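You operate a simulated robot arm through the tools that you are given. There is no shell and no other tool. Be economical: measure what you need, move in short steps, check, and stop when the job is done.

You are at the controls of a simulated two-armed robot. One attempt, no reset.

Task
On the top of the crate table, fold the blue cloth in half.

The check looks at the end state, three seconds after you hand in, the way a careful person would. Anything else that was tipped, shoved, dropped, spilled or broken makes it a failure. Flat cloth is picked up by pressing the open fingertips on it (5 to 10 N) and closing them slowly along it; thin cloth reads only 2 to 8 mm in the jaws.

Robot
Two 7-joint arms with two-finger parallel grippers on one trunk, on a base that drives. Base frame: it is fixed to the floor where the robot stands at the start and does not move with it; the origin is under the middle of the robot, x ahead of it, y to its left, z up. Lengths are in m, angles in degrees, forces in N, time in s.
The left shoulder is at the start at [0.07, 0.163, 1.17], the right one opposite. Places, roughly: top of the crate table [0.9, -0.1, 0.9]. Payload 3.43 kg a hand.
The TCP of each hand is the grasp point between the finger pads, 0.034 m short of the fingertips. In the tool frame z runs along the fingers and y along their closing line. The gripper opens to 0.128 m. The fingers are 0.024 m wide and 0.012 m thick; the gripper's body (0.048 by 0.13 m) begins 0.096 m behind the TCP.
Orientation is that of the tool frame in the base frame, as [roll, pitch, yaw] about the fixed x, y, z axes, in that order (R = Rz(yaw) Ry(pitch) Rx(roll)). With the fingers straight down and closing along the base's y, the tool's x points along the base's -x, its y along +y and its z along -z.

Tools
- The arms move only by the tool apply_moves. It takes "left_plan", "right_plan" or both (then of equal length, played together; a hand with none holds still); each is a list of rows, each an object of numbers (a shift or turn left out is 0, a gripper value left out holds the last): "x", "y", "z": the shift along the base's x, y, z in m; "rx", "ry", "rz": the turn, a rotation vector about the base's x, y, z in degrees; "fingers": the finger opening in m, from 0 to 0.128. In form: [{"x": .., "y": .., "z": .., "rx": .., "ry": .., "rz": .., "fingers": ..}, ...]. A call has 1 to 12 rows; each row shifts and turns the commanded pose from where the row before left it. A row lasts 0.2 s, in which the tool goes at most 0.05 m and 8.6 degrees; a call with a longer step from one row to the next is refused whole, and so is a gripper value outside its range. A pose out of reach is approached as far as the arm can. The call stops where the force on the tool passes 40 N (or 10 N more than at its start, if that is more) or the arm is blocked; 0.2 s more then pass. The fingers move at their own pace (about 0.153 m/s each) and stop on an object; they squeeze with about 25 N. The grip force told is the motor's: it shows also when the fingers shut on nothing. Time passes only in rows, and 0.2 s behind the last, so rows that do not move let the fingers close. The reply holds the time, the measured pose of the TCP, the force on the tool along the base axes, the opening and the grip force, in the units named above and with some noise, and new pictures: "pictures" is both (left out), scene, wrist or none (wrist: the cameras of the hands that moved).
- Cameras (640 x 400 px; columns grow to the right, rows downward): "scene" is now at [0.129, -0.0061, 1.3798]; the picture's right is [-0.08, -1.00, 0.00], its down [-0.73, 0.06, -0.69] and it looks along [0.68, -0.05, -0.73] (base axes); focal length 221 px, centre (320, 200). "left" rides on the left gripper at [-0.036, 0, -0.098] in its tool frame; the picture's right is [0.00, -1.00, 0.00], its down [0.97, 0.00, -0.24] and it looks along [0.24, 0.00, 0.97] (tool axes); focal length 218 px, centre (320, 200). "right" rides on the right gripper at [-0.036, 0, -0.098] in its tool frame; the picture's right is [0.00, -1.00, 0.00], its down [0.97, 0.00, -0.24] and it looks along [0.24, 0.00, 0.97] (tool axes); focal length 218 px, centre (320, 200). There is no depth. A picture from a camera that has moved, and an enlarged one, comes with that camera's place and axes in the base frame and with its lens.
- move_column(by): slides the trunk up (or, below 0, down) by that many m; the arms and the scene camera ride with it, the base frame stays. It gives what a move gives, with no picture.
- drive_base(legs): drives the robot by 1 to 6 legs, each [ahead, left, turn to the left] in m, m and degrees, along the robot's own axes; the way and the turn of a leg run together, so that a leg with both is an arc; at most 1.5 m and 180 degrees a leg. The arms and the cameras ride along, it lands a little off, and it stops where it bumps. It gives what a move gives, and a new picture of the scene camera.
- aim_head(pan, tilt): turns the head with the scene camera to pan (to the left, within 86 degrees either way) and tilt (down, from -29 to 69), counted from straight ahead of the robot. It gives what a move gives, and a new picture of the scene camera.
- inspect(camera, box): a new picture of the part [left, top, right, bottom] of that camera's present view, enlarged. The clock stands still meanwhile.
- close_job(): hands the job in; it is judged then, once.

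Work in short steps. Places have to be worked out from the pictures, the camera data and where the tool is seen: move nearer, look again, correct. Check each grasp and each placing, and mend what went wrong. You have 120 turns and 170 pictures in all, those below and enlarged ones among them. Open the grippers and draw the arms clear of the work before you hand the job in, unless the task says otherwise; then end with one line.

The tools are called after "Call:" by a JSON object that holds its "fn" and its "kwargs". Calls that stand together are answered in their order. apply_moves: Moves the arms, as the interface text tells. Its arguments: {"type":"object","properties":{"left_plan":{"type":"array","items":{"type":"object","properties":{"x":{"type":"number"},"y":{"type":"number"},"z":{"type":"number"},"rx":{"type":"number"},"ry":{"type":"number"},"rz":{"type":"number"},"fingers":{"type":"number"}}}},"right_plan":{"type":"array","items":{"type":"object","properties":{"x":{"type":"number"},"y":{"type":"number"},"z":{"type":"number"},"rx":{"type":"number"},"ry":{"type":"number"},"rz":{"type":"number"},"fingers":{"type":"number"}}}},"pictures":{"type":"string","enum":["both","scene","wrist","none"]}},"required":[]} The other tools are called the same way: move_column (by) slides the trunk up or down; drive_base (legs) drives the base; aim_head (pan, tilt) turns the head that bears the scene camera; inspect (camera, box) takes an enlarged picture of a part of a camera's view; close_job () hands the job in.

At the start:

```text
clock: 0.0
left_tcp_pos: [0.6524, 0.2324, 1.0692]
left_orientation: [-180.0, 0.0, -179.8]
left_force: [-0.2, 0.3, -0.3]
left_width: 0.1279
left_grasp_force: 0.1
right_tcp_pos: [0.6328, -0.348, 1.0218]
right_orientation: [-180.0, 0.1, -179.9]
right_force: [-0.2, -0.2, -0.1]
right_width: 0.1279
right_grasp_force: 0.0
trunk travel left (down, up): [-0.65, 0.29]
robot x, y, heading: [-0.0026, 0.0012, 0.1]
head pan, tilt: [-4.5, 46.7]
```

scene: 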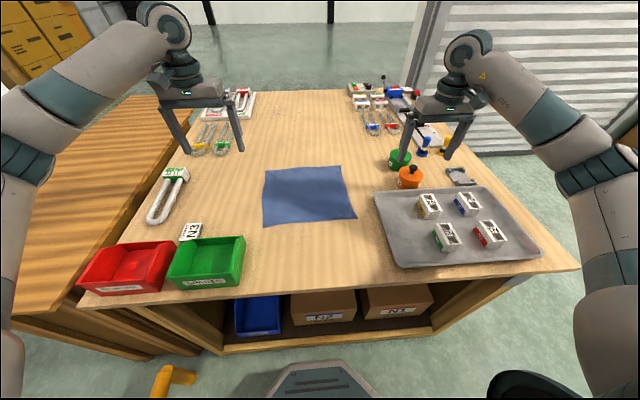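
right: 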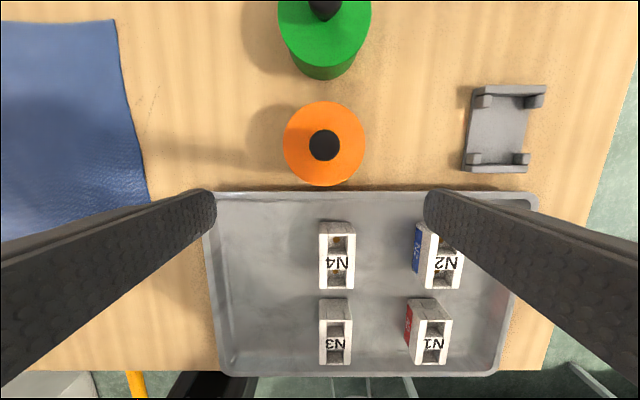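
left: 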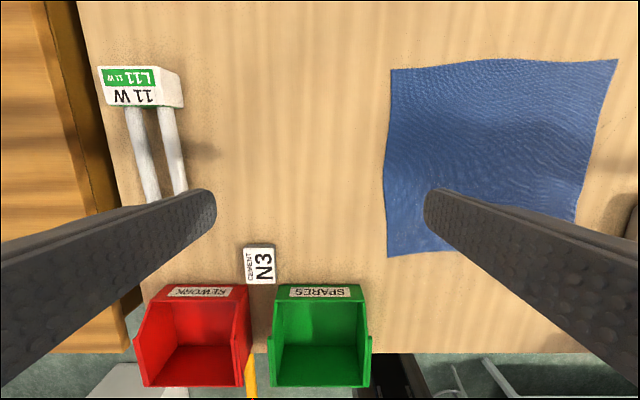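

The cloth spans about x 0.53–0.79, y −0.145–0.145; triangulating it from two cameras puts the surface at z≈0.855. I'll turn both hands 90° and bring them above the near corners.

Call:
{"fn": "apply_moves", "kwargs": {"left_plan": [{"x": -0.01, "y": -0.011, "rz": 8.18, "fingers": 0.05}, {"x": -0.01, "y": -0.011, "rz": 8.18}, {"x": -0.01, "y": -0.011, "rz": 8.18}, {"x": -0.01, "y": -0.011, "rz": 8.18}, {"x": -0.01, "y": -0.011, "rz": 8.18}, {"x": -0.01, "y": -0.011, "rz": 8.18}, {"x": -0.01, "y": -0.011, "rz": 8.18}, {"x": -0.01, "y": -0.011, "rz": 8.18}, {"x": -0.01, "y": -0.011, "rz": 8.18}, {"x": -0.01, "y": -0.011, "rz": 8.18}, {"x": -0.01, "y": -0.011, "rz": 8.2}], "right_plan": [{"x": -0.008, "y": 0.02, "rz": -8.18, "fingers": 0.05}, {"x": -0.008, "y": 0.02, "rz": -8.18}, {"x": -0.008, "y": 0.02, "rz": -8.18}, {"x": -0.008, "y": 0.02, "rz": -8.18}, {"x": -0.008, "y": 0.02, "rz": -8.18}, {"x": -0.008, "y": 0.02, "rz": -8.18}, {"x": -0.008, "y": 0.02, "rz": -8.18}, {"x": -0.008, "y": 0.02, "rz": -8.18}, {"x": -0.008, "y": 0.02, "rz": -8.18}, {"x": -0.008, "y": 0.02, "rz": -8.18}, {"x": -0.008, "y": 0.02, "rz": -8.2}]}}

```text
clock: 2.4
left_tcp_pos: [0.5434, 0.1129, 1.07]
left_orientation: [179.9, 0.0, -89.8]
left_force: [0.7, 0.6, -0.6]
left_width: 0.05
left_grasp_force: 0.1
right_tcp_pos: [0.5474, -0.1278, 1.0238]
right_orientation: [180.0, 0.1, 89.9]
right_force: [0.3, -0.4, 0.1]
right_width: 0.0503
right_grasp_force: 0.1
trunk travel left (down, up): [-0.65, 0.29]
robot x, y, heading: [-0.0, 0.0035, 0.2]
head pan, tilt: [-4.5, 46.7]
camera scene: at [0.1288, -0.0057, 1.3798], right [-0.08, -1.0, 0.0], down [-0.73, 0.06, -0.69], along [0.68, -0.05, -0.73], focal length 221 px, centre (320, 200)
camera right: at [0.5465, -0.1637, 1.1203], right [-1.0, 0.0, 0.0], down [0.0, 0.97, 0.24], along [0.0, 0.24, -0.97], focal length 218 px, centre (320, 200)
camera left: at [0.5424, 0.1485, 1.1681], right [1.0, 0.0, 0.0], down [0.0, -0.97, 0.24], along [0.0, -0.24, -0.97], focal length 218 px, centre (320, 200)
```

scene: 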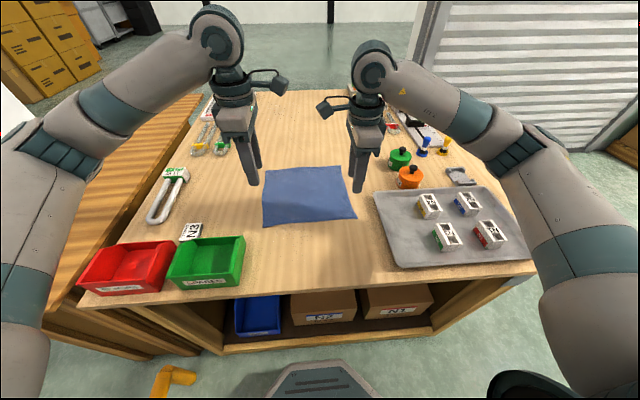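
right: 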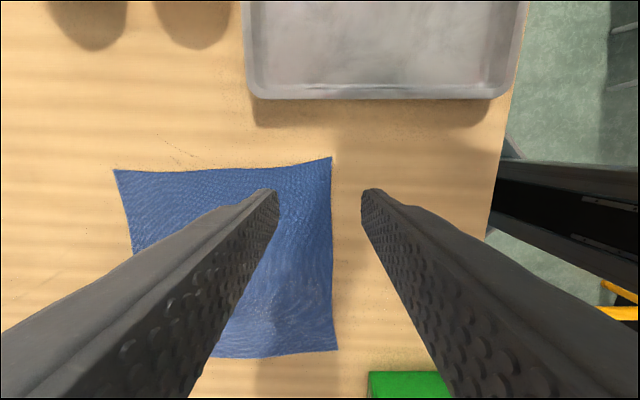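
left: 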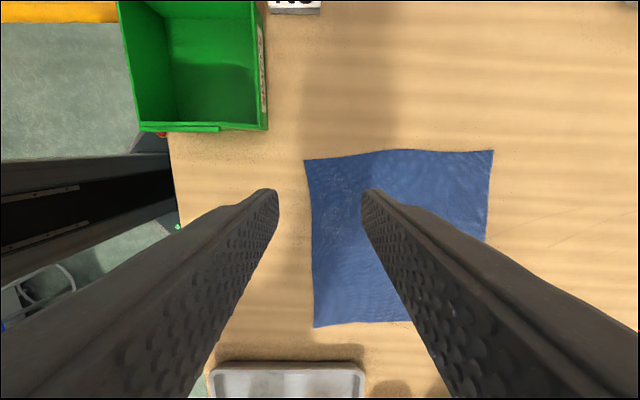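

Several views agree on the near corners: left about (0.521, 0.131), right about (0.532, −0.152). I'll lower both hands to just above the cloth with fingers 0.03 apart, so the outer finger lands just inside the near edge.

Call:
{"fn": "apply_moves", "kwargs": {"left_plan": [{"x": 0.007, "z": -0.04, "fingers": 0.03}, {"z": -0.04}, {"z": -0.04}, {"z": -0.03}, {"z": -0.012}, {}], "right_plan": [{"x": 0.013, "y": -0.007, "z": -0.03, "fingers": 0.03}, {"z": -0.03}, {"z": -0.03}, {"z": -0.02}, {"z": -0.006}, {}]}}

```text
clock: 3.8
left_tcp_pos: [0.5474, 0.1146, 0.905]
left_orientation: [-179.9, -0.1, -90.0]
left_force: [0.1, 0.0, -0.2]
left_width: 0.0299
left_grasp_force: 0.1
right_tcp_pos: [0.5587, -0.1346, 0.9073]
right_orientation: [180.0, -0.1, 90.1]
right_force: [-0.8, 0.6, 0.3]
right_width: 0.0299
right_grasp_force: 0.0
trunk travel left (down, up): [-0.65, 0.29]
robot x, y, heading: [0.0023, -0.0023, -0.0]
head pan, tilt: [-4.5, 46.7]
camera scene: at [0.129, -0.0061, 1.3798], right [-0.08, -1.0, 0.0], down [-0.73, 0.06, -0.69], along [0.68, -0.05, -0.73], focal length 221 px, centre (320, 200)
camera right: at [0.5579, -0.1704, 1.0037], right [-1.0, 0.0, 0.0], down [0.0, 0.97, 0.24], along [0.0, 0.24, -0.97], focal length 218 px, centre (320, 200)
camera left: at [0.5457, 0.1503, 1.0035], right [1.0, 0.0, 0.0], down [0.0, -0.97, 0.24], along [0.0, -0.24, -0.97], focal length 218 px, centre (320, 200)
```

scene: 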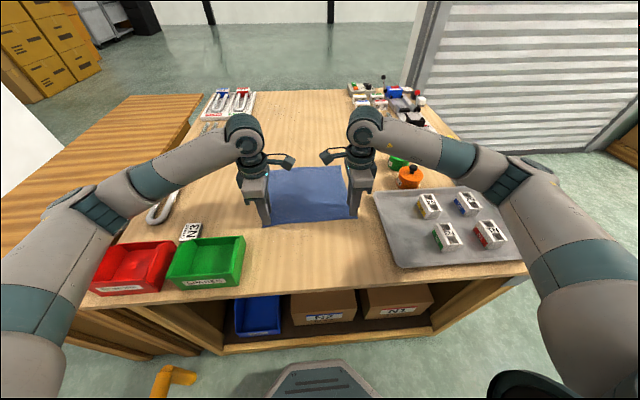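
right: 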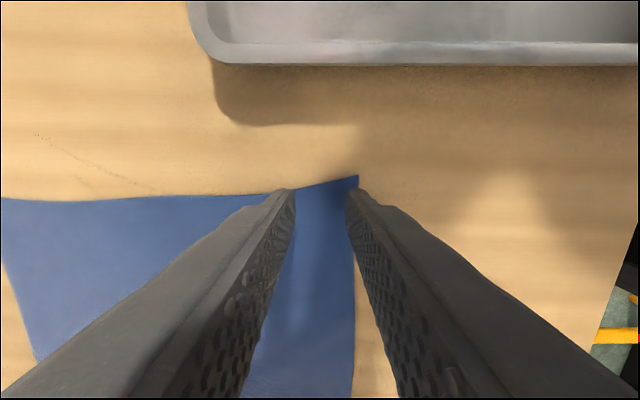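
left: 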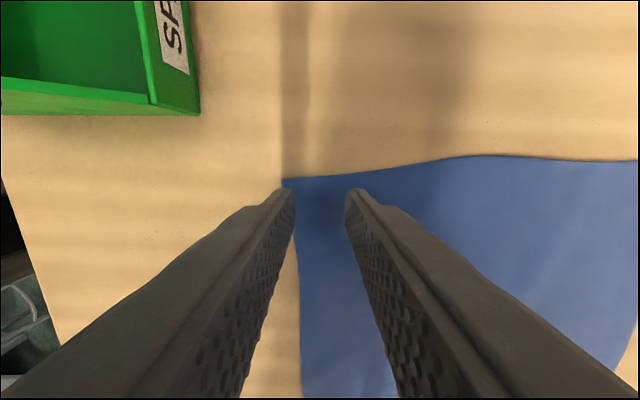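

The outer fingers sit right on the cloth edge, so I'll nudge both 6 mm inward and creep down watching the force.

Call:
{"fn": "apply_moves", "kwargs": {"left_plan": [{"x": 0.006, "y": -0.003, "z": -0.004}, {"z": -0.004}, {"z": -0.003}, {}], "right_plan": [{"x": 0.006, "y": 0.002, "z": -0.005}, {"z": -0.005}, {"z": -0.003}, {}], "pictures": "none"}}

Call:
{"fn": "apply_moves", "kwargs": {"left_plan": [{"z": -0.002}, {}], "right_plan": [{"z": -0.002}, {}], "pictures": "none"}}

```text
clock: 4.8
left_tcp_pos: [0.5547, 0.1103, 0.8966]
left_orientation: [-179.9, 0.0, -89.9]
left_force: [-0.7, -0.2, 0.5]
left_width: 0.0298
left_grasp_force: 0.0
right_tcp_pos: [0.562, -0.1319, 0.8952]
right_orientation: [180.0, 0.0, 90.0]
right_force: [1.8, -0.8, 7.2]
right_width: 0.0299
right_grasp_force: 0.0
trunk travel left (down, up): [-0.65, 0.29]
robot x, y, heading: [-0.0015, 0.0028, -0.0]
head pan, tilt: [-4.5, 46.7]
```

```text
clock: 5.4
left_tcp_pos: [0.5536, 0.1101, 0.8963]
left_orientation: [-179.9, 0.0, -89.9]
left_force: [0.3, -0.7, 5.7]
left_width: 0.0294
left_grasp_force: 0.0
right_tcp_pos: [0.5625, -0.1345, 0.8951]
right_orientation: [179.7, 0.0, 90.0]
right_force: [3.8, -0.3, 23.6]
right_width: 0.0288
right_grasp_force: 0.1
trunk travel left (down, up): [-0.65, 0.29]
robot x, y, heading: [0.0016, -0.0011, 0.0]
head pan, tilt: [-4.5, 46.7]
```

Both hands touch at TCP z≈0.895: left reads 5.7 N and right 23.6 N, which is too hard. I'll ease the right up 1.5 mm and close both slowly.

Call:
{"fn": "apply_moves", "kwargs": {"left_plan": [{"z": 0}, {"fingers": 0.026}, {"fingers": 0.022}, {"fingers": 0.018}, {"fingers": 0.014}, {"fingers": 0.01}, {"fingers": 0.006}, {"fingers": 0.002}, {"fingers": 0.0}, {}, {}], "right_plan": [{"z": -0.0}, {"z": 0.0017, "fingers": 0.026}, {"fingers": 0.022}, {"fingers": 0.018}, {"fingers": 0.014}, {"fingers": 0.01}, {"fingers": 0.006}, {"fingers": 0.002}, {"fingers": 0.0}, {}, {}]}}

```text
clock: 7.8
left_tcp_pos: [0.5534, 0.1106, 0.8959]
left_orientation: [-179.8, -0.1, -89.9]
left_force: [-2.8, 0.2, 15.0]
left_width: 0.0022
left_grasp_force: 24.7
right_tcp_pos: [0.5604, -0.1327, 0.8947]
right_orientation: [179.9, 0.0, 90.0]
right_force: [-0.4, 0.6, 9.3]
right_width: 0.0026
right_grasp_force: 25.0
trunk travel left (down, up): [-0.65, 0.29]
robot x, y, heading: [-0.0002, 0.0015, -0.4]
head pan, tilt: [-4.5, 46.7]
camera scene: at [0.126, -0.0059, 1.3801], right [-0.08, -1.0, 0.0], down [-0.72, 0.06, -0.69], along [0.69, -0.05, -0.73], focal length 221 px, centre (320, 200)
camera right: at [0.5596, -0.1676, 0.9924], right [-1.0, 0.0, 0.0], down [0.0, 0.97, 0.24], along [0.0, 0.24, -0.97], focal length 218 px, centre (320, 200)
camera left: at [0.5521, 0.1458, 0.9932], right [1.0, 0.0, 0.0], down [0.0, -0.97, 0.24], along [0.0, -0.24, -0.97], focal length 218 px, centre (320, 200)
```

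scene: 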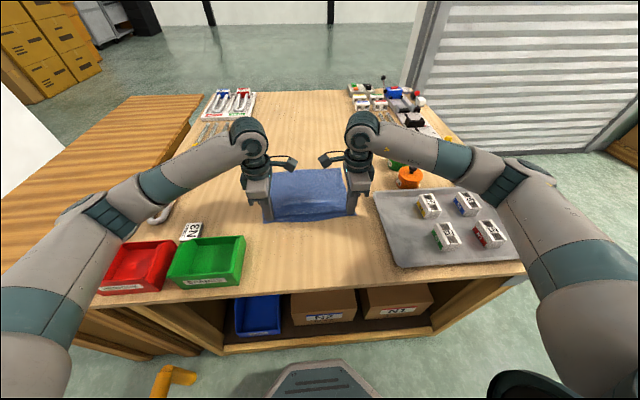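
right: 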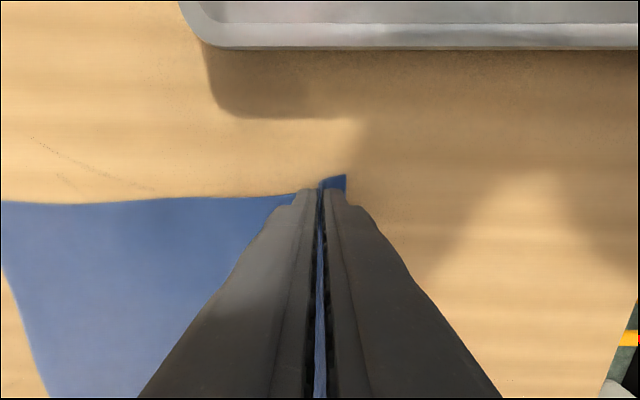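
left: 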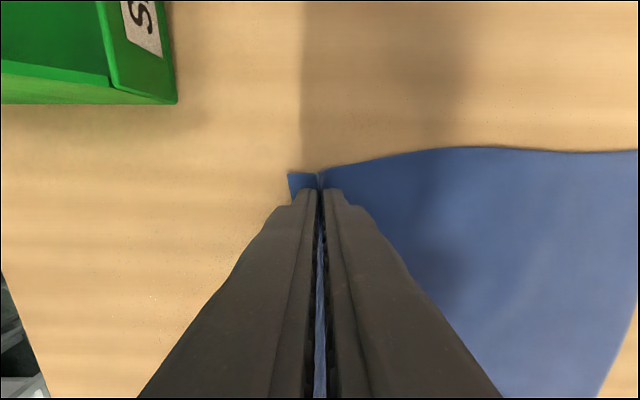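

Both grips hold, but folding away from me can't follow the cloth's rotation with the wrists, whereas folding far-to-near can by tilting the hands. I'll let go by spreading the cloth flat again, lift, and regrasp at the far edge.

Call:
{"fn": "apply_moves", "kwargs": {"left_plan": [{"fingers": 0.006}, {"fingers": 0.012}, {"fingers": 0.018}, {"fingers": 0.024}, {"fingers": 0.03}, {}, {"z": 0.02}, {"z": 0.04}, {"z": 0.04}], "right_plan": [{"fingers": 0.006}, {"fingers": 0.012}, {"fingers": 0.018}, {"fingers": 0.024}, {"fingers": 0.03}, {}, {"z": 0.02}, {"z": 0.04}, {"z": 0.04}], "pictures": "none"}}

Call:
{"fn": "apply_moves", "kwargs": {"left_plan": [{"x": 0.045}, {"x": 0.045}, {"x": 0.045}, {"x": 0.045}, {"x": 0.045}, {}], "right_plan": [{"x": 0.045}, {"x": 0.045}, {"x": 0.045}, {"x": 0.045}, {"x": 0.045}, {}]}}

```text
clock: 9.8
left_tcp_pos: [0.5548, 0.1097, 0.9943]
left_orientation: [179.9, -0.1, -89.9]
left_force: [0.0, -0.3, 0.3]
left_width: 0.0302
left_grasp_force: 0.0
right_tcp_pos: [0.5622, -0.1333, 0.9956]
right_orientation: [-179.9, 0.0, 90.0]
right_force: [-0.7, 0.7, 0.5]
right_width: 0.0302
right_grasp_force: 0.1
trunk travel left (down, up): [-0.65, 0.29]
robot x, y, heading: [0.0023, 0.0039, 0.0]
head pan, tilt: [-4.5, 46.7]
```

```text
clock: 11.2
left_tcp_pos: [0.7757, 0.1076, 0.9979]
left_orientation: [179.9, -0.1, -90.1]
left_force: [-0.3, 0.0, -0.1]
left_width: 0.03
left_grasp_force: 0.2
right_tcp_pos: [0.7913, -0.1326, 0.9952]
right_orientation: [-180.0, 0.0, 90.2]
right_force: [-0.2, -0.7, 0.0]
right_width: 0.0302
right_grasp_force: 0.1
trunk travel left (down, up): [-0.65, 0.29]
robot x, y, heading: [-0.0005, -0.0011, 0.1]
head pan, tilt: [-4.5, 46.7]
camera scene: at [0.1282, -0.0063, 1.3798], right [-0.08, -1.0, 0.0], down [-0.73, 0.06, -0.69], along [0.68, -0.05, -0.73], focal length 221 px, centre (320, 200)
camera right: at [0.7907, -0.167, 1.0922], right [-1.0, 0.0, 0.0], down [0.0, 0.97, 0.24], along [0.0, 0.24, -0.97], focal length 218 px, centre (320, 200)
camera left: at [0.7755, 0.1429, 1.0961], right [1.0, 0.0, 0.0], down [0.0, -0.97, 0.24], along [0.0, -0.24, -0.97], focal length 218 px, centre (320, 200)
```

scene: 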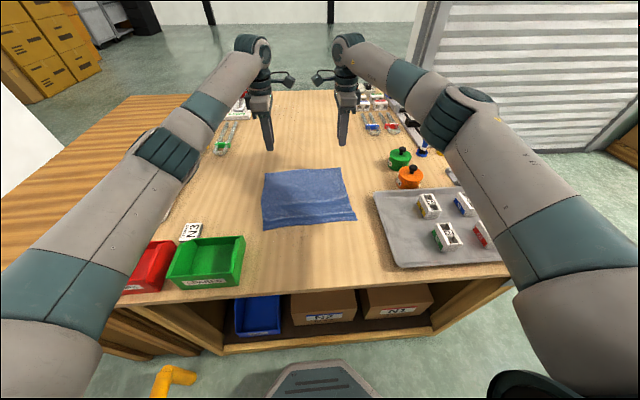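
right: 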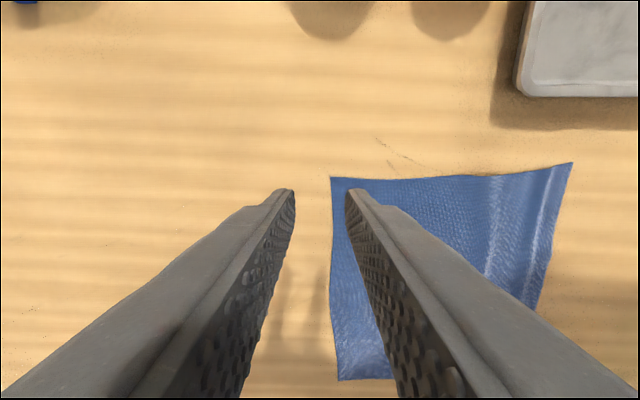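
left: 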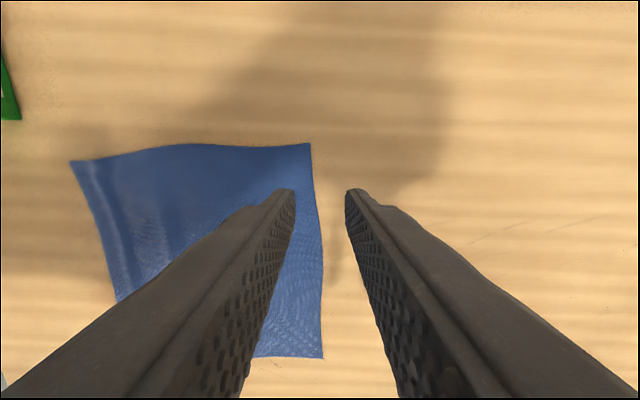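

The far corners are now about (0.765, 0.146) left and (0.778, −0.135) right, with a mild wrinkle left near the near edge. I'll set the fingers 0.02 apart so the outer finger lands just beyond the far edge, and lower close.

Call:
{"fn": "apply_moves", "kwargs": {"left_plan": [{"x": -0.009, "y": 0.008, "z": -0.03, "fingers": 0.02}, {"x": -0.008, "y": 0.008, "z": -0.03}, {"z": -0.025}, {"z": -0.01}, {}], "right_plan": [{"x": -0.011, "y": 0.006, "z": -0.03, "fingers": 0.02}, {"x": -0.01, "y": 0.006, "z": -0.03}, {"z": -0.025}, {"z": -0.008}, {}], "pictures": "wrist"}}

```text
clock: 12.4
left_tcp_pos: [0.7621, 0.1246, 0.8989]
left_orientation: [-180.0, -0.1, -89.9]
left_force: [0.0, -0.6, -0.2]
left_width: 0.02
left_grasp_force: 0.1
right_tcp_pos: [0.7691, -0.1191, 0.9023]
right_orientation: [180.0, 0.1, 90.0]
right_force: [-0.3, -0.2, -0.7]
right_width: 0.02
right_grasp_force: 0.0
trunk travel left (down, up): [-0.65, 0.29]
robot x, y, heading: [-0.0001, -0.0005, -0.0]
head pan, tilt: [-4.5, 46.7]
camera right: at [0.7687, -0.1552, 0.9987], right [-1.0, 0.0, 0.0], down [0.0, 0.97, 0.24], along [0.0, 0.24, -0.97], focal length 218 px, centre (320, 200)
camera left: at [0.7606, 0.1605, 0.997], right [1.0, 0.0, 0.0], down [0.0, -0.97, 0.24], along [0.0, -0.24, -0.97], focal length 218 px, centre (320, 200)
```

right: 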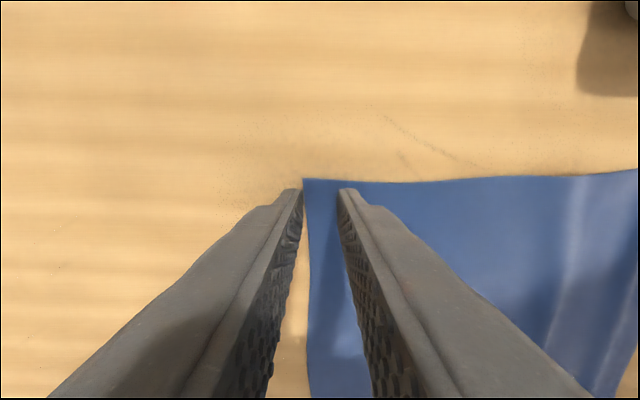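
left: 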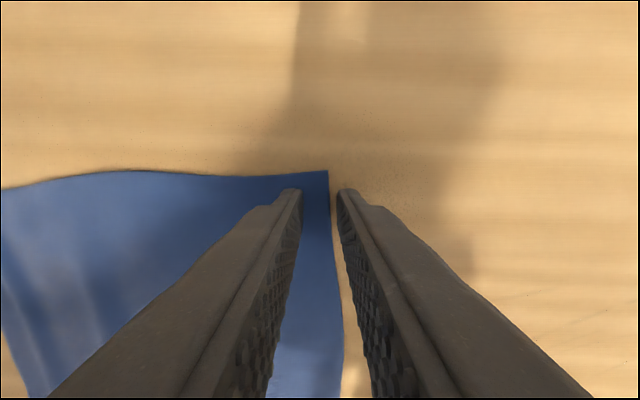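

The outer fingers lie just past the edge on both hands. I'll creep down to contact.

Call:
{"fn": "apply_moves", "kwargs": {"left_plan": [{"x": -0.003, "z": -0.002}, {"z": -0.002}, {}], "right_plan": [{"z": -0.004}, {"z": -0.003}, {}], "pictures": "none"}}

```text
clock: 13.2
left_tcp_pos: [0.7572, 0.1249, 0.896]
left_orientation: [-179.9, -0.1, -89.9]
left_force: [0.9, 0.7, 2.0]
left_width: 0.0201
left_grasp_force: 0.1
right_tcp_pos: [0.7689, -0.1213, 0.8949]
right_orientation: [179.9, 0.0, 90.0]
right_force: [0.4, 0.0, 5.8]
right_width: 0.0197
right_grasp_force: 0.0
trunk travel left (down, up): [-0.65, 0.29]
robot x, y, heading: [0.0013, 0.0022, 0.2]
head pan, tilt: [-4.5, 46.7]
```

Light contact on both. I'll press the left slightly more and close slowly.

Call:
{"fn": "apply_moves", "kwargs": {"left_plan": [{"z": -0.0008}, {"fingers": 0.017}, {"fingers": 0.014}, {"fingers": 0.011}, {"fingers": 0.008}, {"fingers": 0.005}, {"fingers": 0.002}, {"fingers": 0.0}, {}, {}], "right_plan": [{"z": -0.0003}, {"fingers": 0.017}, {"fingers": 0.014}, {"fingers": 0.011}, {"fingers": 0.008}, {"fingers": 0.005}, {"fingers": 0.002}, {"fingers": 0.0}, {}, {}], "pictures": "wrist"}}

```text
clock: 15.4
left_tcp_pos: [0.7584, 0.126, 0.8955]
left_orientation: [-179.9, 0.1, -89.9]
left_force: [-0.1, -0.2, 1.6]
left_width: 0.0025
left_grasp_force: 24.9
right_tcp_pos: [0.767, -0.1202, 0.896]
right_orientation: [179.9, 0.0, 90.1]
right_force: [0.6, 0.2, 13.4]
right_width: 0.0021
right_grasp_force: 24.7
trunk travel left (down, up): [-0.65, 0.29]
robot x, y, heading: [-0.0032, 0.0009, -0.2]
head pan, tilt: [-4.5, 46.7]
camera right: at [0.7655, -0.1555, 0.9923], right [-1.0, 0.0, 0.0], down [0.0, 0.97, 0.24], along [0.0, 0.24, -0.97], focal length 218 px, centre (320, 200)
camera left: at [0.7572, 0.1614, 0.9934], right [1.0, 0.0, 0.0], down [0.0, -0.97, 0.24], along [0.0, -0.24, -0.97], focal length 218 px, centre (320, 200)
```

right: 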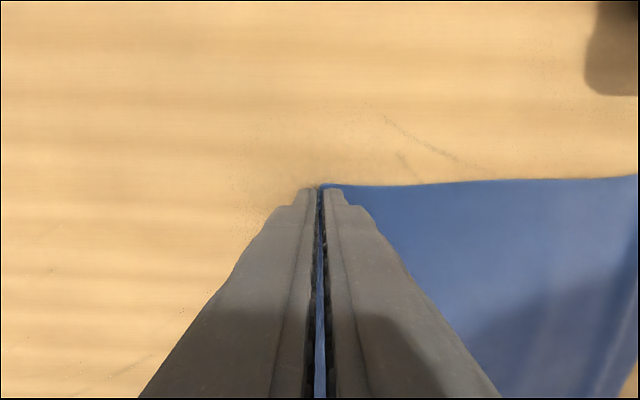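
left: 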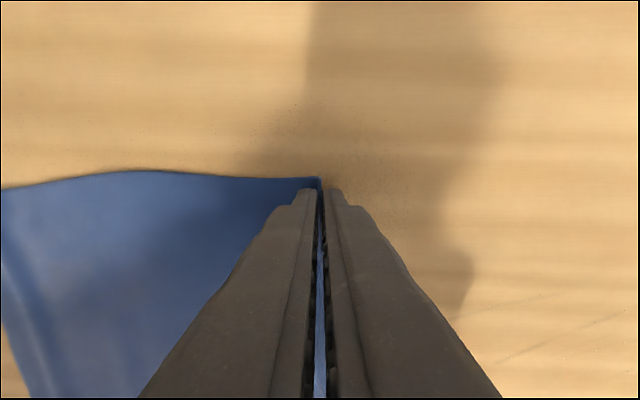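

Clean edge pinches with no tail on both hands. I'll lift 5 cm to verify.

Call:
{"fn": "apply_moves", "kwargs": {"left_plan": [{"x": -0.003, "z": 0.02}, {"x": -0.006, "z": 0.03}, {}], "right_plan": [{"x": -0.003, "z": 0.02}, {"x": -0.006, "z": 0.03}, {}]}}

```text
clock: 16.2
left_tcp_pos: [0.7514, 0.126, 0.9421]
left_orientation: [179.8, 0.1, -90.0]
left_force: [1.2, -1.4, -0.6]
left_width: 0.0024
left_grasp_force: 25.3
right_tcp_pos: [0.7585, -0.1224, 0.9422]
right_orientation: [-179.7, 0.0, 90.0]
right_force: [0.0, 0.9, -0.2]
right_width: 0.0018
right_grasp_force: 24.4
trunk travel left (down, up): [-0.65, 0.29]
robot x, y, heading: [-0.0004, 0.0006, 0.2]
head pan, tilt: [-4.5, 46.7]
camera scene: at [0.1307, -0.0063, 1.3795], right [-0.08, -1.0, 0.0], down [-0.73, 0.06, -0.68], along [0.68, -0.05, -0.73], focal length 221 px, centre (320, 200)
camera right: at [0.7586, -0.1574, 1.0389], right [-1.0, 0.0, 0.0], down [0.0, 0.97, 0.24], along [0.0, 0.24, -0.97], focal length 218 px, centre (320, 200)
camera left: at [0.7518, 0.1612, 1.0409], right [1.0, 0.0, 0.0], down [0.0, -0.97, 0.24], along [0.0, -0.24, -0.97], focal length 218 px, centre (320, 200)
```

scene: 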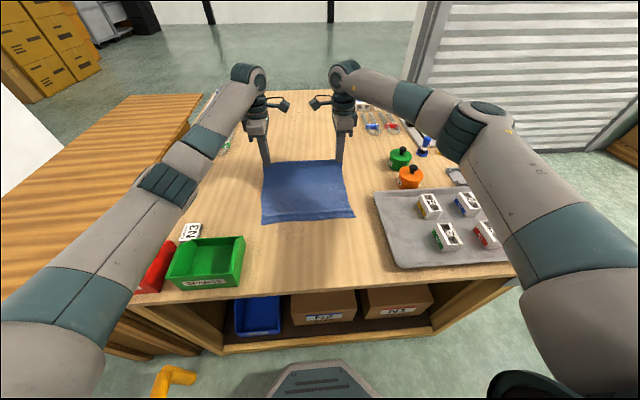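
right: 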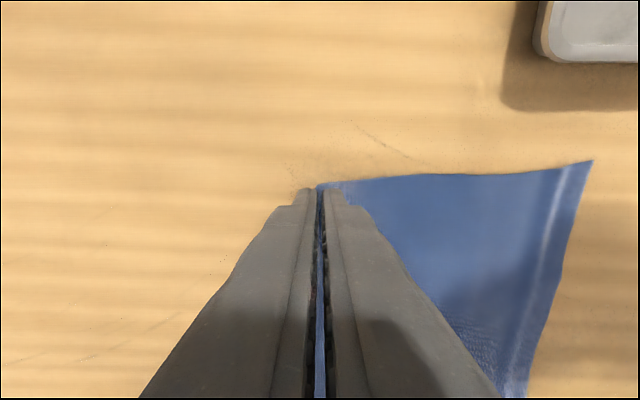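
left: 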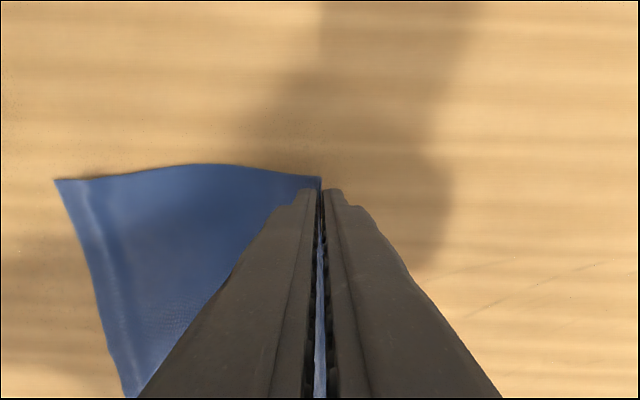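

Both hold and the far edge lifts as one. Now I'll carry it up and over toward me, tilting the hands to follow the cloth.

Call:
{"fn": "apply_moves", "kwargs": {"left_plan": [{"x": -0.02, "z": 0.019, "ry": -6}, {"x": -0.0205, "z": 0.018, "ry": -6}, {"x": -0.0244, "z": 0.015, "ry": -6}, {"x": -0.0273, "z": 0.009, "ry": -6}, {"x": -0.0292, "z": 0.002, "ry": -6}, {}], "right_plan": [{"x": -0.02, "z": 0.019, "ry": -6}, {"x": -0.0205, "z": 0.018, "ry": -6}, {"x": -0.0244, "z": 0.015, "ry": -6}, {"x": -0.0273, "z": 0.009, "ry": -6}, {"x": -0.0292, "z": 0.002, "ry": -6}, {}]}}

```text
clock: 17.6
left_tcp_pos: [0.6314, 0.1246, 1.009]
left_orientation: [-150.0, 0.0, -89.8]
left_force: [0.3, -0.9, -0.4]
left_width: 0.0024
left_grasp_force: 25.0
right_tcp_pos: [0.6353, -0.1229, 1.0071]
right_orientation: [149.9, 0.0, 90.0]
right_force: [-0.1, 0.3, -0.4]
right_width: 0.0022
right_grasp_force: 24.7
trunk travel left (down, up): [-0.65, 0.29]
robot x, y, heading: [0.0028, -0.0027, 0.1]
head pan, tilt: [-4.5, 46.7]
camera scene: at [0.13, -0.006, 1.3797], right [-0.08, -1.0, 0.0], down [-0.73, 0.06, -0.69], along [0.68, -0.05, -0.73], focal length 221 px, centre (320, 200)
camera right: at [0.5859, -0.1578, 1.0905], right [-0.87, 0.0, -0.5], down [-0.12, 0.97, 0.21], along [0.49, 0.24, -0.84], focal length 218 px, centre (320, 200)
camera left: at [0.5811, 0.1604, 1.0931], right [0.87, 0.0, 0.5], down [-0.12, -0.97, 0.21], along [0.49, -0.24, -0.84], focal length 218 px, centre (320, 200)
```

scene: 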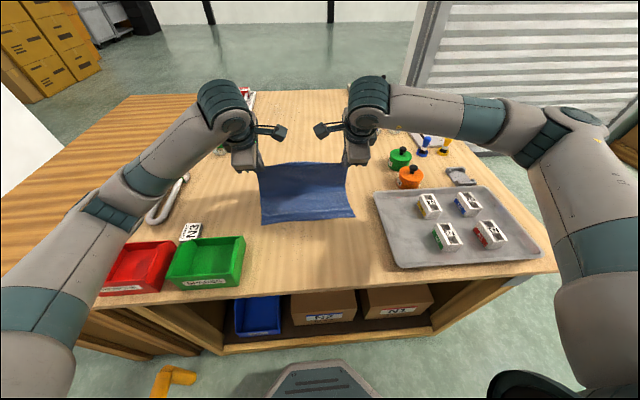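
right: 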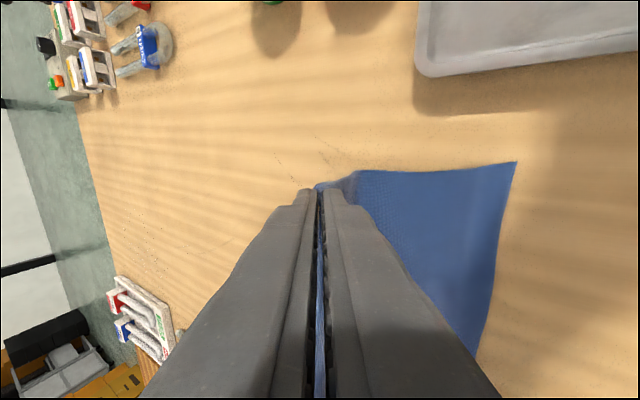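
left: 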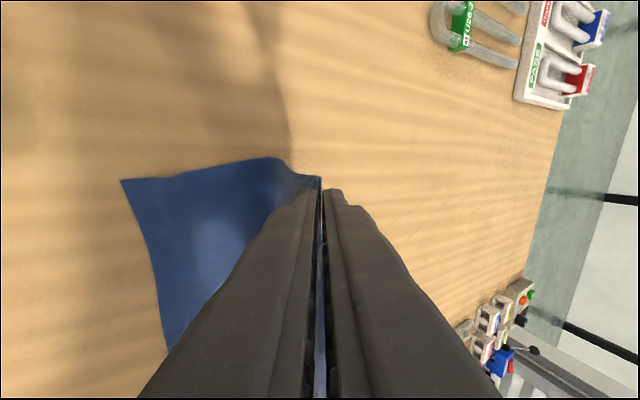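

The cloth hangs well between the hands and the near half hasn't moved. Continuing the arc down.

Call:
{"fn": "apply_moves", "kwargs": {"left_plan": [{"x": -0.0285, "z": -0.003, "ry": -5}, {"x": -0.0275, "z": -0.01, "ry": -5}, {"x": -0.025, "z": -0.016, "ry": -5}, {"x": -0.019, "z": -0.018}, {"x": -0.013, "z": -0.018}, {}], "right_plan": [{"x": -0.0285, "z": -0.003, "ry": -5}, {"x": -0.0275, "z": -0.01, "ry": -5}, {"x": -0.025, "z": -0.016, "ry": -5}, {"x": -0.017, "z": -0.018}, {"x": -0.01, "z": -0.018}, {}]}}

```text
clock: 19.0
left_tcp_pos: [0.5235, 0.1294, 0.9388]
left_orientation: [-135.0, -0.1, -90.1]
left_force: [-0.3, -0.5, -0.7]
left_width: 0.0021
left_grasp_force: 24.8
left hand out of reach, approached as far as the arm can: row 4
right_tcp_pos: [0.5299, -0.1189, 0.9434]
right_orientation: [135.0, 0.0, 90.1]
right_force: [-0.3, 1.2, -0.3]
right_width: 0.002
right_grasp_force: 24.8
trunk travel left (down, up): [-0.65, 0.29]
robot x, y, heading: [-0.0003, -0.0022, 0.0]
head pan, tilt: [-4.5, 46.7]
camera scene: at [0.1288, -0.006, 1.3798], right [-0.08, -1.0, 0.0], down [-0.73, 0.06, -0.69], along [0.68, -0.05, -0.73], focal length 221 px, centre (320, 200)
camera right: at [0.4597, -0.1534, 1.0112], right [-0.71, 0.0, -0.71], down [-0.17, 0.97, 0.17], along [0.69, 0.24, -0.69], focal length 218 px, centre (320, 200)
camera left: at [0.4529, 0.1654, 1.0078], right [0.71, 0.0, 0.71], down [-0.17, -0.97, 0.17], along [0.69, -0.24, -0.69], focal length 218 px, centre (320, 200)
```

scene: 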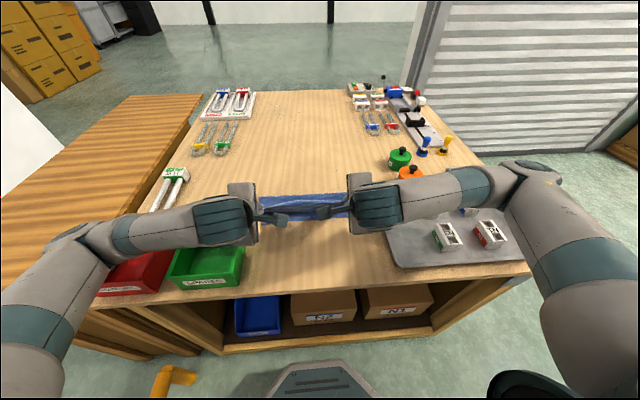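
right: 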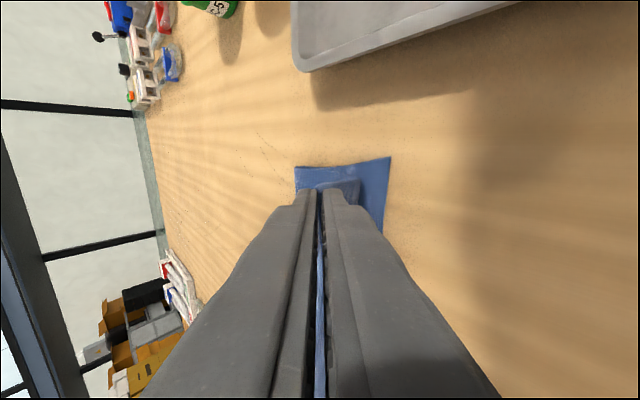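
left: 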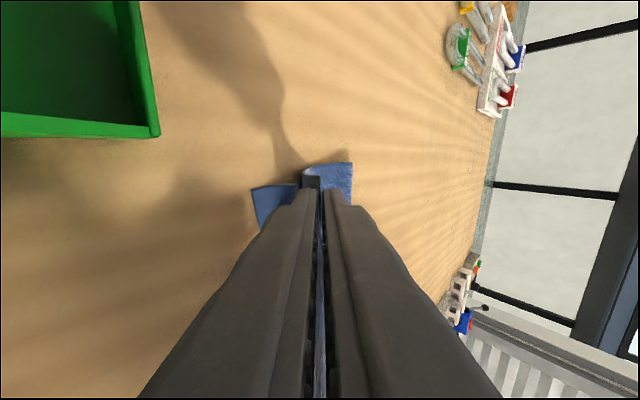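

The left wrist is near its reach limit at 45°. Near edge is about x 0.529 on the left and 0.538 on the right, with the fold near 0.65, so I'll ease the tilt back to 30° while lowering the edge onto it.

Call:
{"fn": "apply_moves", "kwargs": {"left_plan": [{"x": -0.002, "z": -0.009, "ry": 4}, {"x": -0.002, "z": -0.009, "ry": 4}, {"x": -0.002, "z": -0.009, "ry": 4}, {"x": -0.002, "z": -0.008, "ry": 3}, {"z": -0.003}, {}], "right_plan": [{"x": -0.0015, "z": -0.01, "ry": 4}, {"x": -0.0015, "z": -0.01, "ry": 4}, {"x": -0.0015, "z": -0.01, "ry": 4}, {"x": -0.0015, "z": -0.009, "ry": 3}, {"z": -0.003}, {}]}}

```text
clock: 20.4
left_tcp_pos: [0.5122, 0.1252, 0.9026]
left_orientation: [-149.7, 0.1, -90.1]
left_force: [0.9, -0.5, 0.4]
left_width: 0.0022
left_grasp_force: 25.4
right_tcp_pos: [0.5219, -0.1215, 0.9032]
right_orientation: [149.9, -0.2, 90.0]
right_force: [-0.1, 0.3, 0.9]
right_width: 0.0021
right_grasp_force: 24.7
trunk travel left (down, up): [-0.65, 0.29]
robot x, y, heading: [0.0005, -0.0011, 0.1]
head pan, tilt: [-4.5, 46.7]
camera scene: at [0.1261, -0.012, 1.3804], right [-0.08, -1.0, 0.0], down [-0.72, 0.06, -0.69], along [0.69, -0.05, -0.73], focal length 221 px, centre (320, 200)
camera right: at [0.4711, -0.1581, 0.9857], right [-0.87, 0.0, -0.5], down [-0.12, 0.97, 0.21], along [0.49, 0.24, -0.84], focal length 218 px, centre (320, 200)
camera left: at [0.4612, 0.1594, 0.9877], right [0.86, 0.0, 0.5], down [-0.12, -0.97, 0.2], along [0.49, -0.24, -0.84], focal length 218 px, centre (320, 200)
```

scene: 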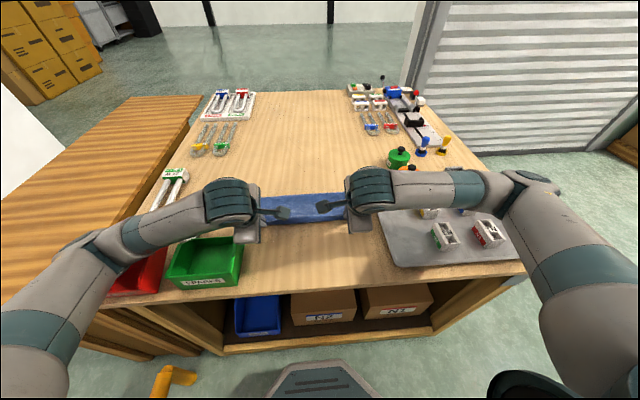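
right: 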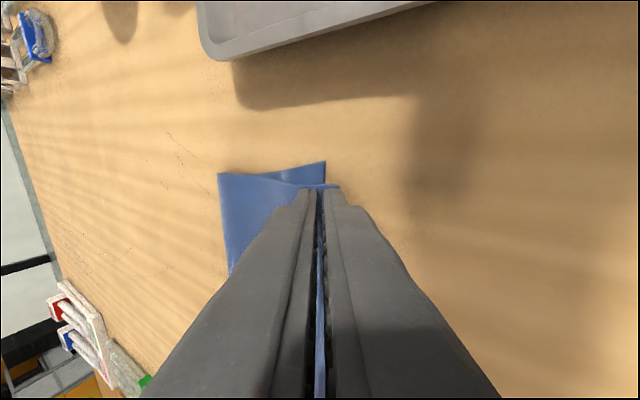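
left: 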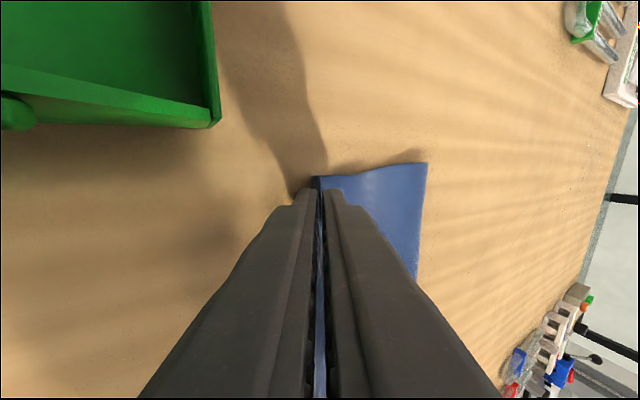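

The held edge lies over the near edge but its corners sit about 14 mm too far to +y, so I'll shift both hands −y while slightly raised, then lower to light contact.

Call:
{"fn": "apply_moves", "kwargs": {"left_plan": [{"y": -0.005, "z": 0.004}, {"y": -0.005}, {"y": -0.004}, {"z": -0.005}, {"z": -0.004}, {}], "right_plan": [{"y": -0.005, "z": 0.004}, {"y": -0.005}, {"y": -0.004}, {"z": -0.005}, {"z": -0.004}, {}], "pictures": "wrist"}}

```text
clock: 21.8
left_tcp_pos: [0.5126, 0.1139, 0.8967]
left_orientation: [-150.0, 0.0, -89.8]
left_force: [0.1, -1.9, -0.1]
left_width: 0.0022
left_grasp_force: 25.0
right_tcp_pos: [0.5221, -0.134, 0.8957]
right_orientation: [150.0, 0.0, 90.0]
right_force: [-1.2, 1.2, 3.3]
right_width: 0.002
right_grasp_force: 25.1
trunk travel left (down, up): [-0.65, 0.29]
robot x, y, heading: [0.0013, -0.002, 0.2]
head pan, tilt: [-4.5, 46.7]
camera right: at [0.4716, -0.1697, 0.9794], right [-0.87, 0.0, -0.5], down [-0.12, 0.97, 0.21], along [0.49, 0.24, -0.84], focal length 218 px, centre (320, 200)
camera left: at [0.4625, 0.1494, 0.981], right [0.87, 0.0, 0.5], down [-0.12, -0.97, 0.21], along [0.49, -0.24, -0.84], focal length 218 px, centre (320, 200)
```

right: 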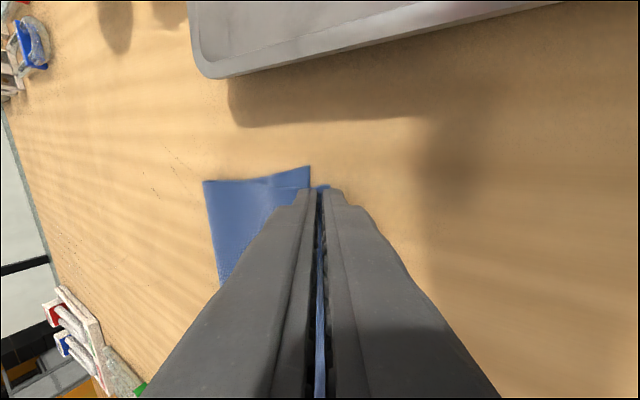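
left: 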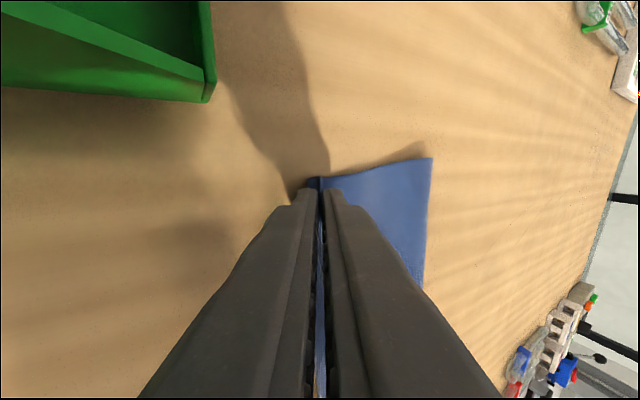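

Nearly aligned; on the right the near layer sits about 8 mm further in than my held edge. I'll correct the right by 6 mm, press lightly and open both slowly.

Call:
{"fn": "apply_moves", "kwargs": {"left_plan": [{"z": -0.001}, {}, {"z": -0.0}, {"fingers": 0.004}, {"fingers": 0.007}, {"fingers": 0.01}, {"fingers": 0.014}, {}], "right_plan": [{"z": 0.004}, {"x": 0.006}, {"z": -0.004}, {"fingers": 0.004}, {"fingers": 0.007}, {"fingers": 0.01}, {"fingers": 0.014}, {}], "pictures": "wrist"}}

```text
clock: 23.6
left_tcp_pos: [0.5115, 0.1142, 0.8963]
left_orientation: [-149.9, -0.1, -89.9]
left_force: [9.1, 1.3, 13.1]
left_width: 0.0057
left_grasp_force: 0.1
right_tcp_pos: [0.5287, -0.1353, 0.897]
right_orientation: [149.8, -0.1, 89.9]
right_force: [4.8, -1.9, 20.2]
right_width: 0.0059
right_grasp_force: 0.1
trunk travel left (down, up): [-0.65, 0.29]
robot x, y, heading: [0.0015, 0.0006, 0.4]
head pan, tilt: [-4.5, 46.7]
camera right: at [0.4784, -0.1696, 0.9801], right [-0.86, 0.0, -0.5], down [-0.12, 0.97, 0.21], along [0.49, 0.24, -0.84], focal length 218 px, centre (320, 200)
camera left: at [0.4627, 0.1497, 0.981], right [0.86, 0.0, 0.5], down [-0.12, -0.97, 0.21], along [0.49, -0.24, -0.84], focal length 218 px, centre (320, 200)
```

right: 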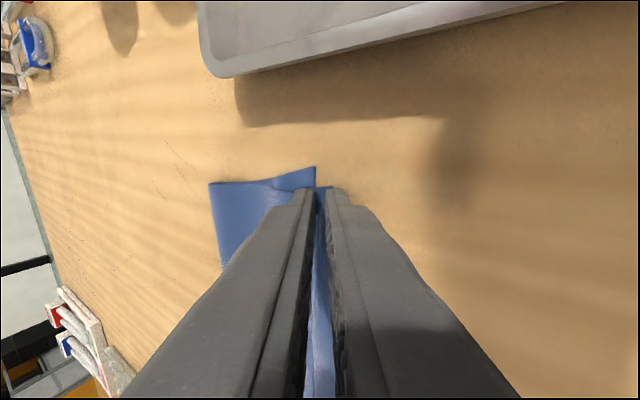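
left: 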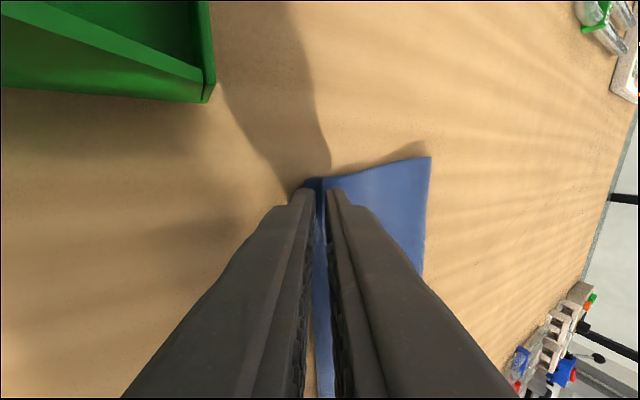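

The table blocks further opening at 6 mm, so I'll back both hands out along the finger axis while opening.

Call:
{"fn": "apply_moves", "kwargs": {"left_plan": [{"x": -0.001, "z": 0.003}, {"x": -0.004, "z": 0.006, "fingers": 0.018}, {"x": -0.005, "z": 0.009}, {"x": -0.01, "z": 0.018}, {"z": 0.04, "ry": 7}, {"z": 0.05, "ry": 7}, {"z": 0.05, "ry": 7}, {"ry": 8, "z": 0.03}, {}], "right_plan": [{"x": -0.001, "z": 0.003}, {"x": -0.004, "z": 0.006, "fingers": 0.018}, {"x": -0.005, "z": 0.009}, {"x": -0.01, "z": 0.018}, {"z": 0.04, "ry": 7}, {"z": 0.05, "ry": 7}, {"z": 0.05, "ry": 7}, {"ry": 8, "z": 0.03}, {}]}}

```text
clock: 25.6
left_tcp_pos: [0.5341, 0.1395, 1.0812]
left_orientation: [-179.1, 0.0, -89.8]
left_force: [-0.2, -0.1, -1.0]
left_width: 0.0181
left_grasp_force: 0.0
left hand out of reach, approached as far as the arm can: row 2, 3, 4, 5, 6
right_tcp_pos: [0.5102, -0.1321, 1.101]
right_orientation: [179.1, 0.0, 90.1]
right_force: [-0.4, 0.0, 0.4]
right_width: 0.0179
right_grasp_force: 0.1
trunk travel left (down, up): [-0.65, 0.29]
robot x, y, heading: [-0.001, -0.0009, -0.2]
head pan, tilt: [-4.5, 46.7]
camera scene: at [0.1288, -0.0059, 1.3798], right [-0.08, -1.0, 0.0], down [-0.73, 0.06, -0.69], along [0.68, -0.05, -0.73], focal length 221 px, centre (320, 200)
camera right: at [0.5075, -0.1671, 1.1979], right [-1.0, 0.0, -0.02], down [0.0, 0.97, 0.24], along [0.02, 0.24, -0.97], focal length 218 px, centre (320, 200)
camera left: at [0.5335, 0.1742, 1.1791], right [1.0, 0.0, 0.02], down [0.0, -0.97, 0.24], along [0.02, -0.24, -0.97], focal length 218 px, centre (320, 200)
```

scene: 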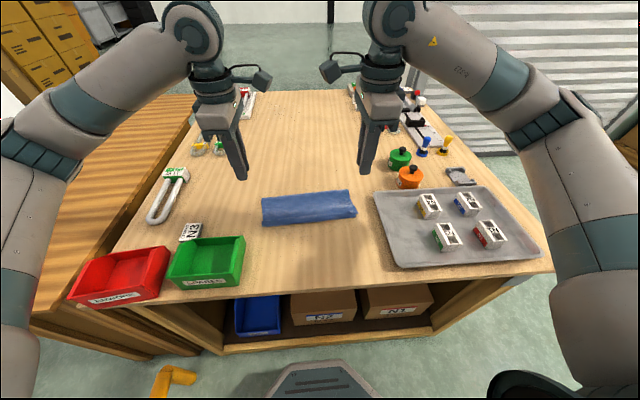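
right: 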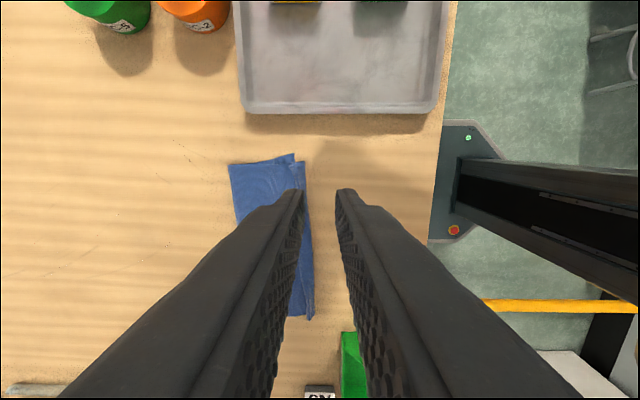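
left: 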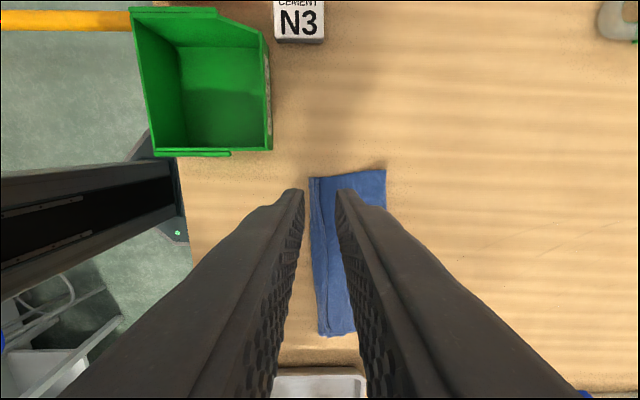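

Very close to a clean fold. Zooming in on the edge.

Call:
{"fn": "inspect", "kwargs": {"camera": "scene", "box": [240, 170, 380, 250]}}

Call:
{"fn": "inspect", "kwargs": {"camera": "right", "box": [200, 130, 360, 340]}}

Call:
{"fn": "inspect", "kwargs": {"camera": "left", "box": [270, 150, 430, 350]}}

```text
4.57 times, centred on (310, 210) of scene
camera zoom: at [0.1288, -0.0059, 1.3798], right [-0.08, -1.0, 0.0], down [-0.73, 0.06, -0.69], along [0.68, -0.05, -0.73], focal length 1010 px, centre (366, 154)
```

zoom: 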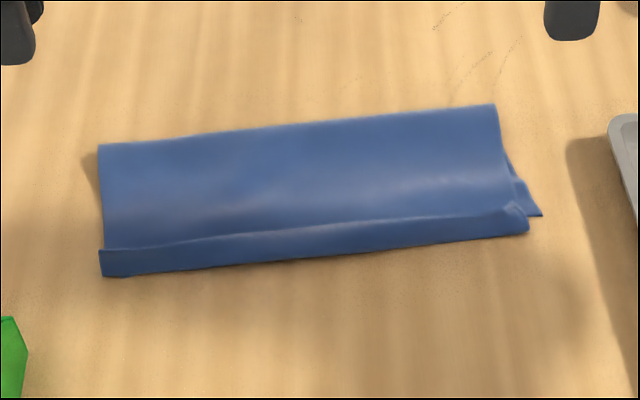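

```text
1.90 times, centred on (280, 235) of right
camera zoom: at [0.5075, -0.1671, 1.1979], right [-1.0, 0.0, -0.02], down [0.0, 0.97, 0.24], along [0.02, 0.24, -0.97], focal length 416 px, centre (396, 133)
```

zoom: 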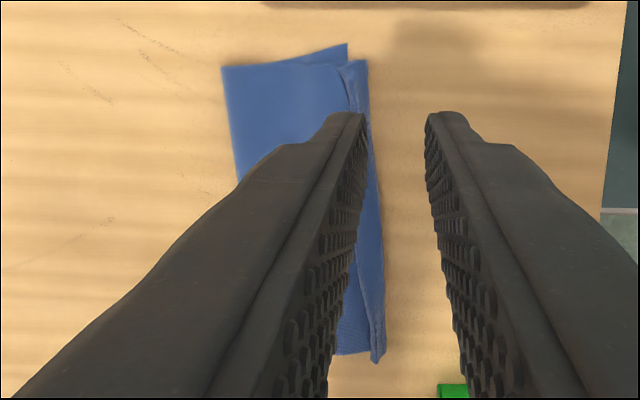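

```text
2.00 times, centred on (350, 250) of left
camera zoom: at [0.5335, 0.1742, 1.1791], right [1.0, 0.0, 0.02], down [0.0, -0.97, 0.24], along [0.02, -0.24, -0.97], focal length 436 px, centre (260, 100)
```

zoom: 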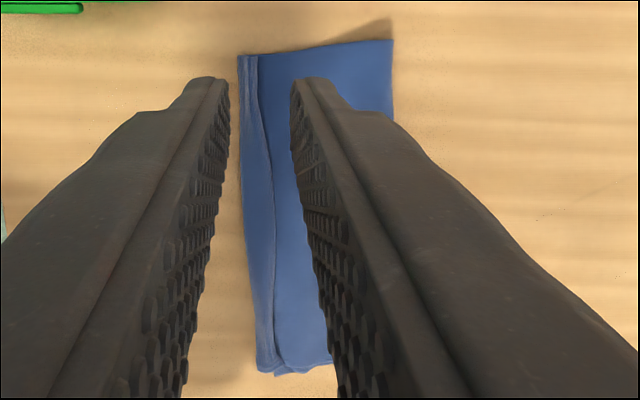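

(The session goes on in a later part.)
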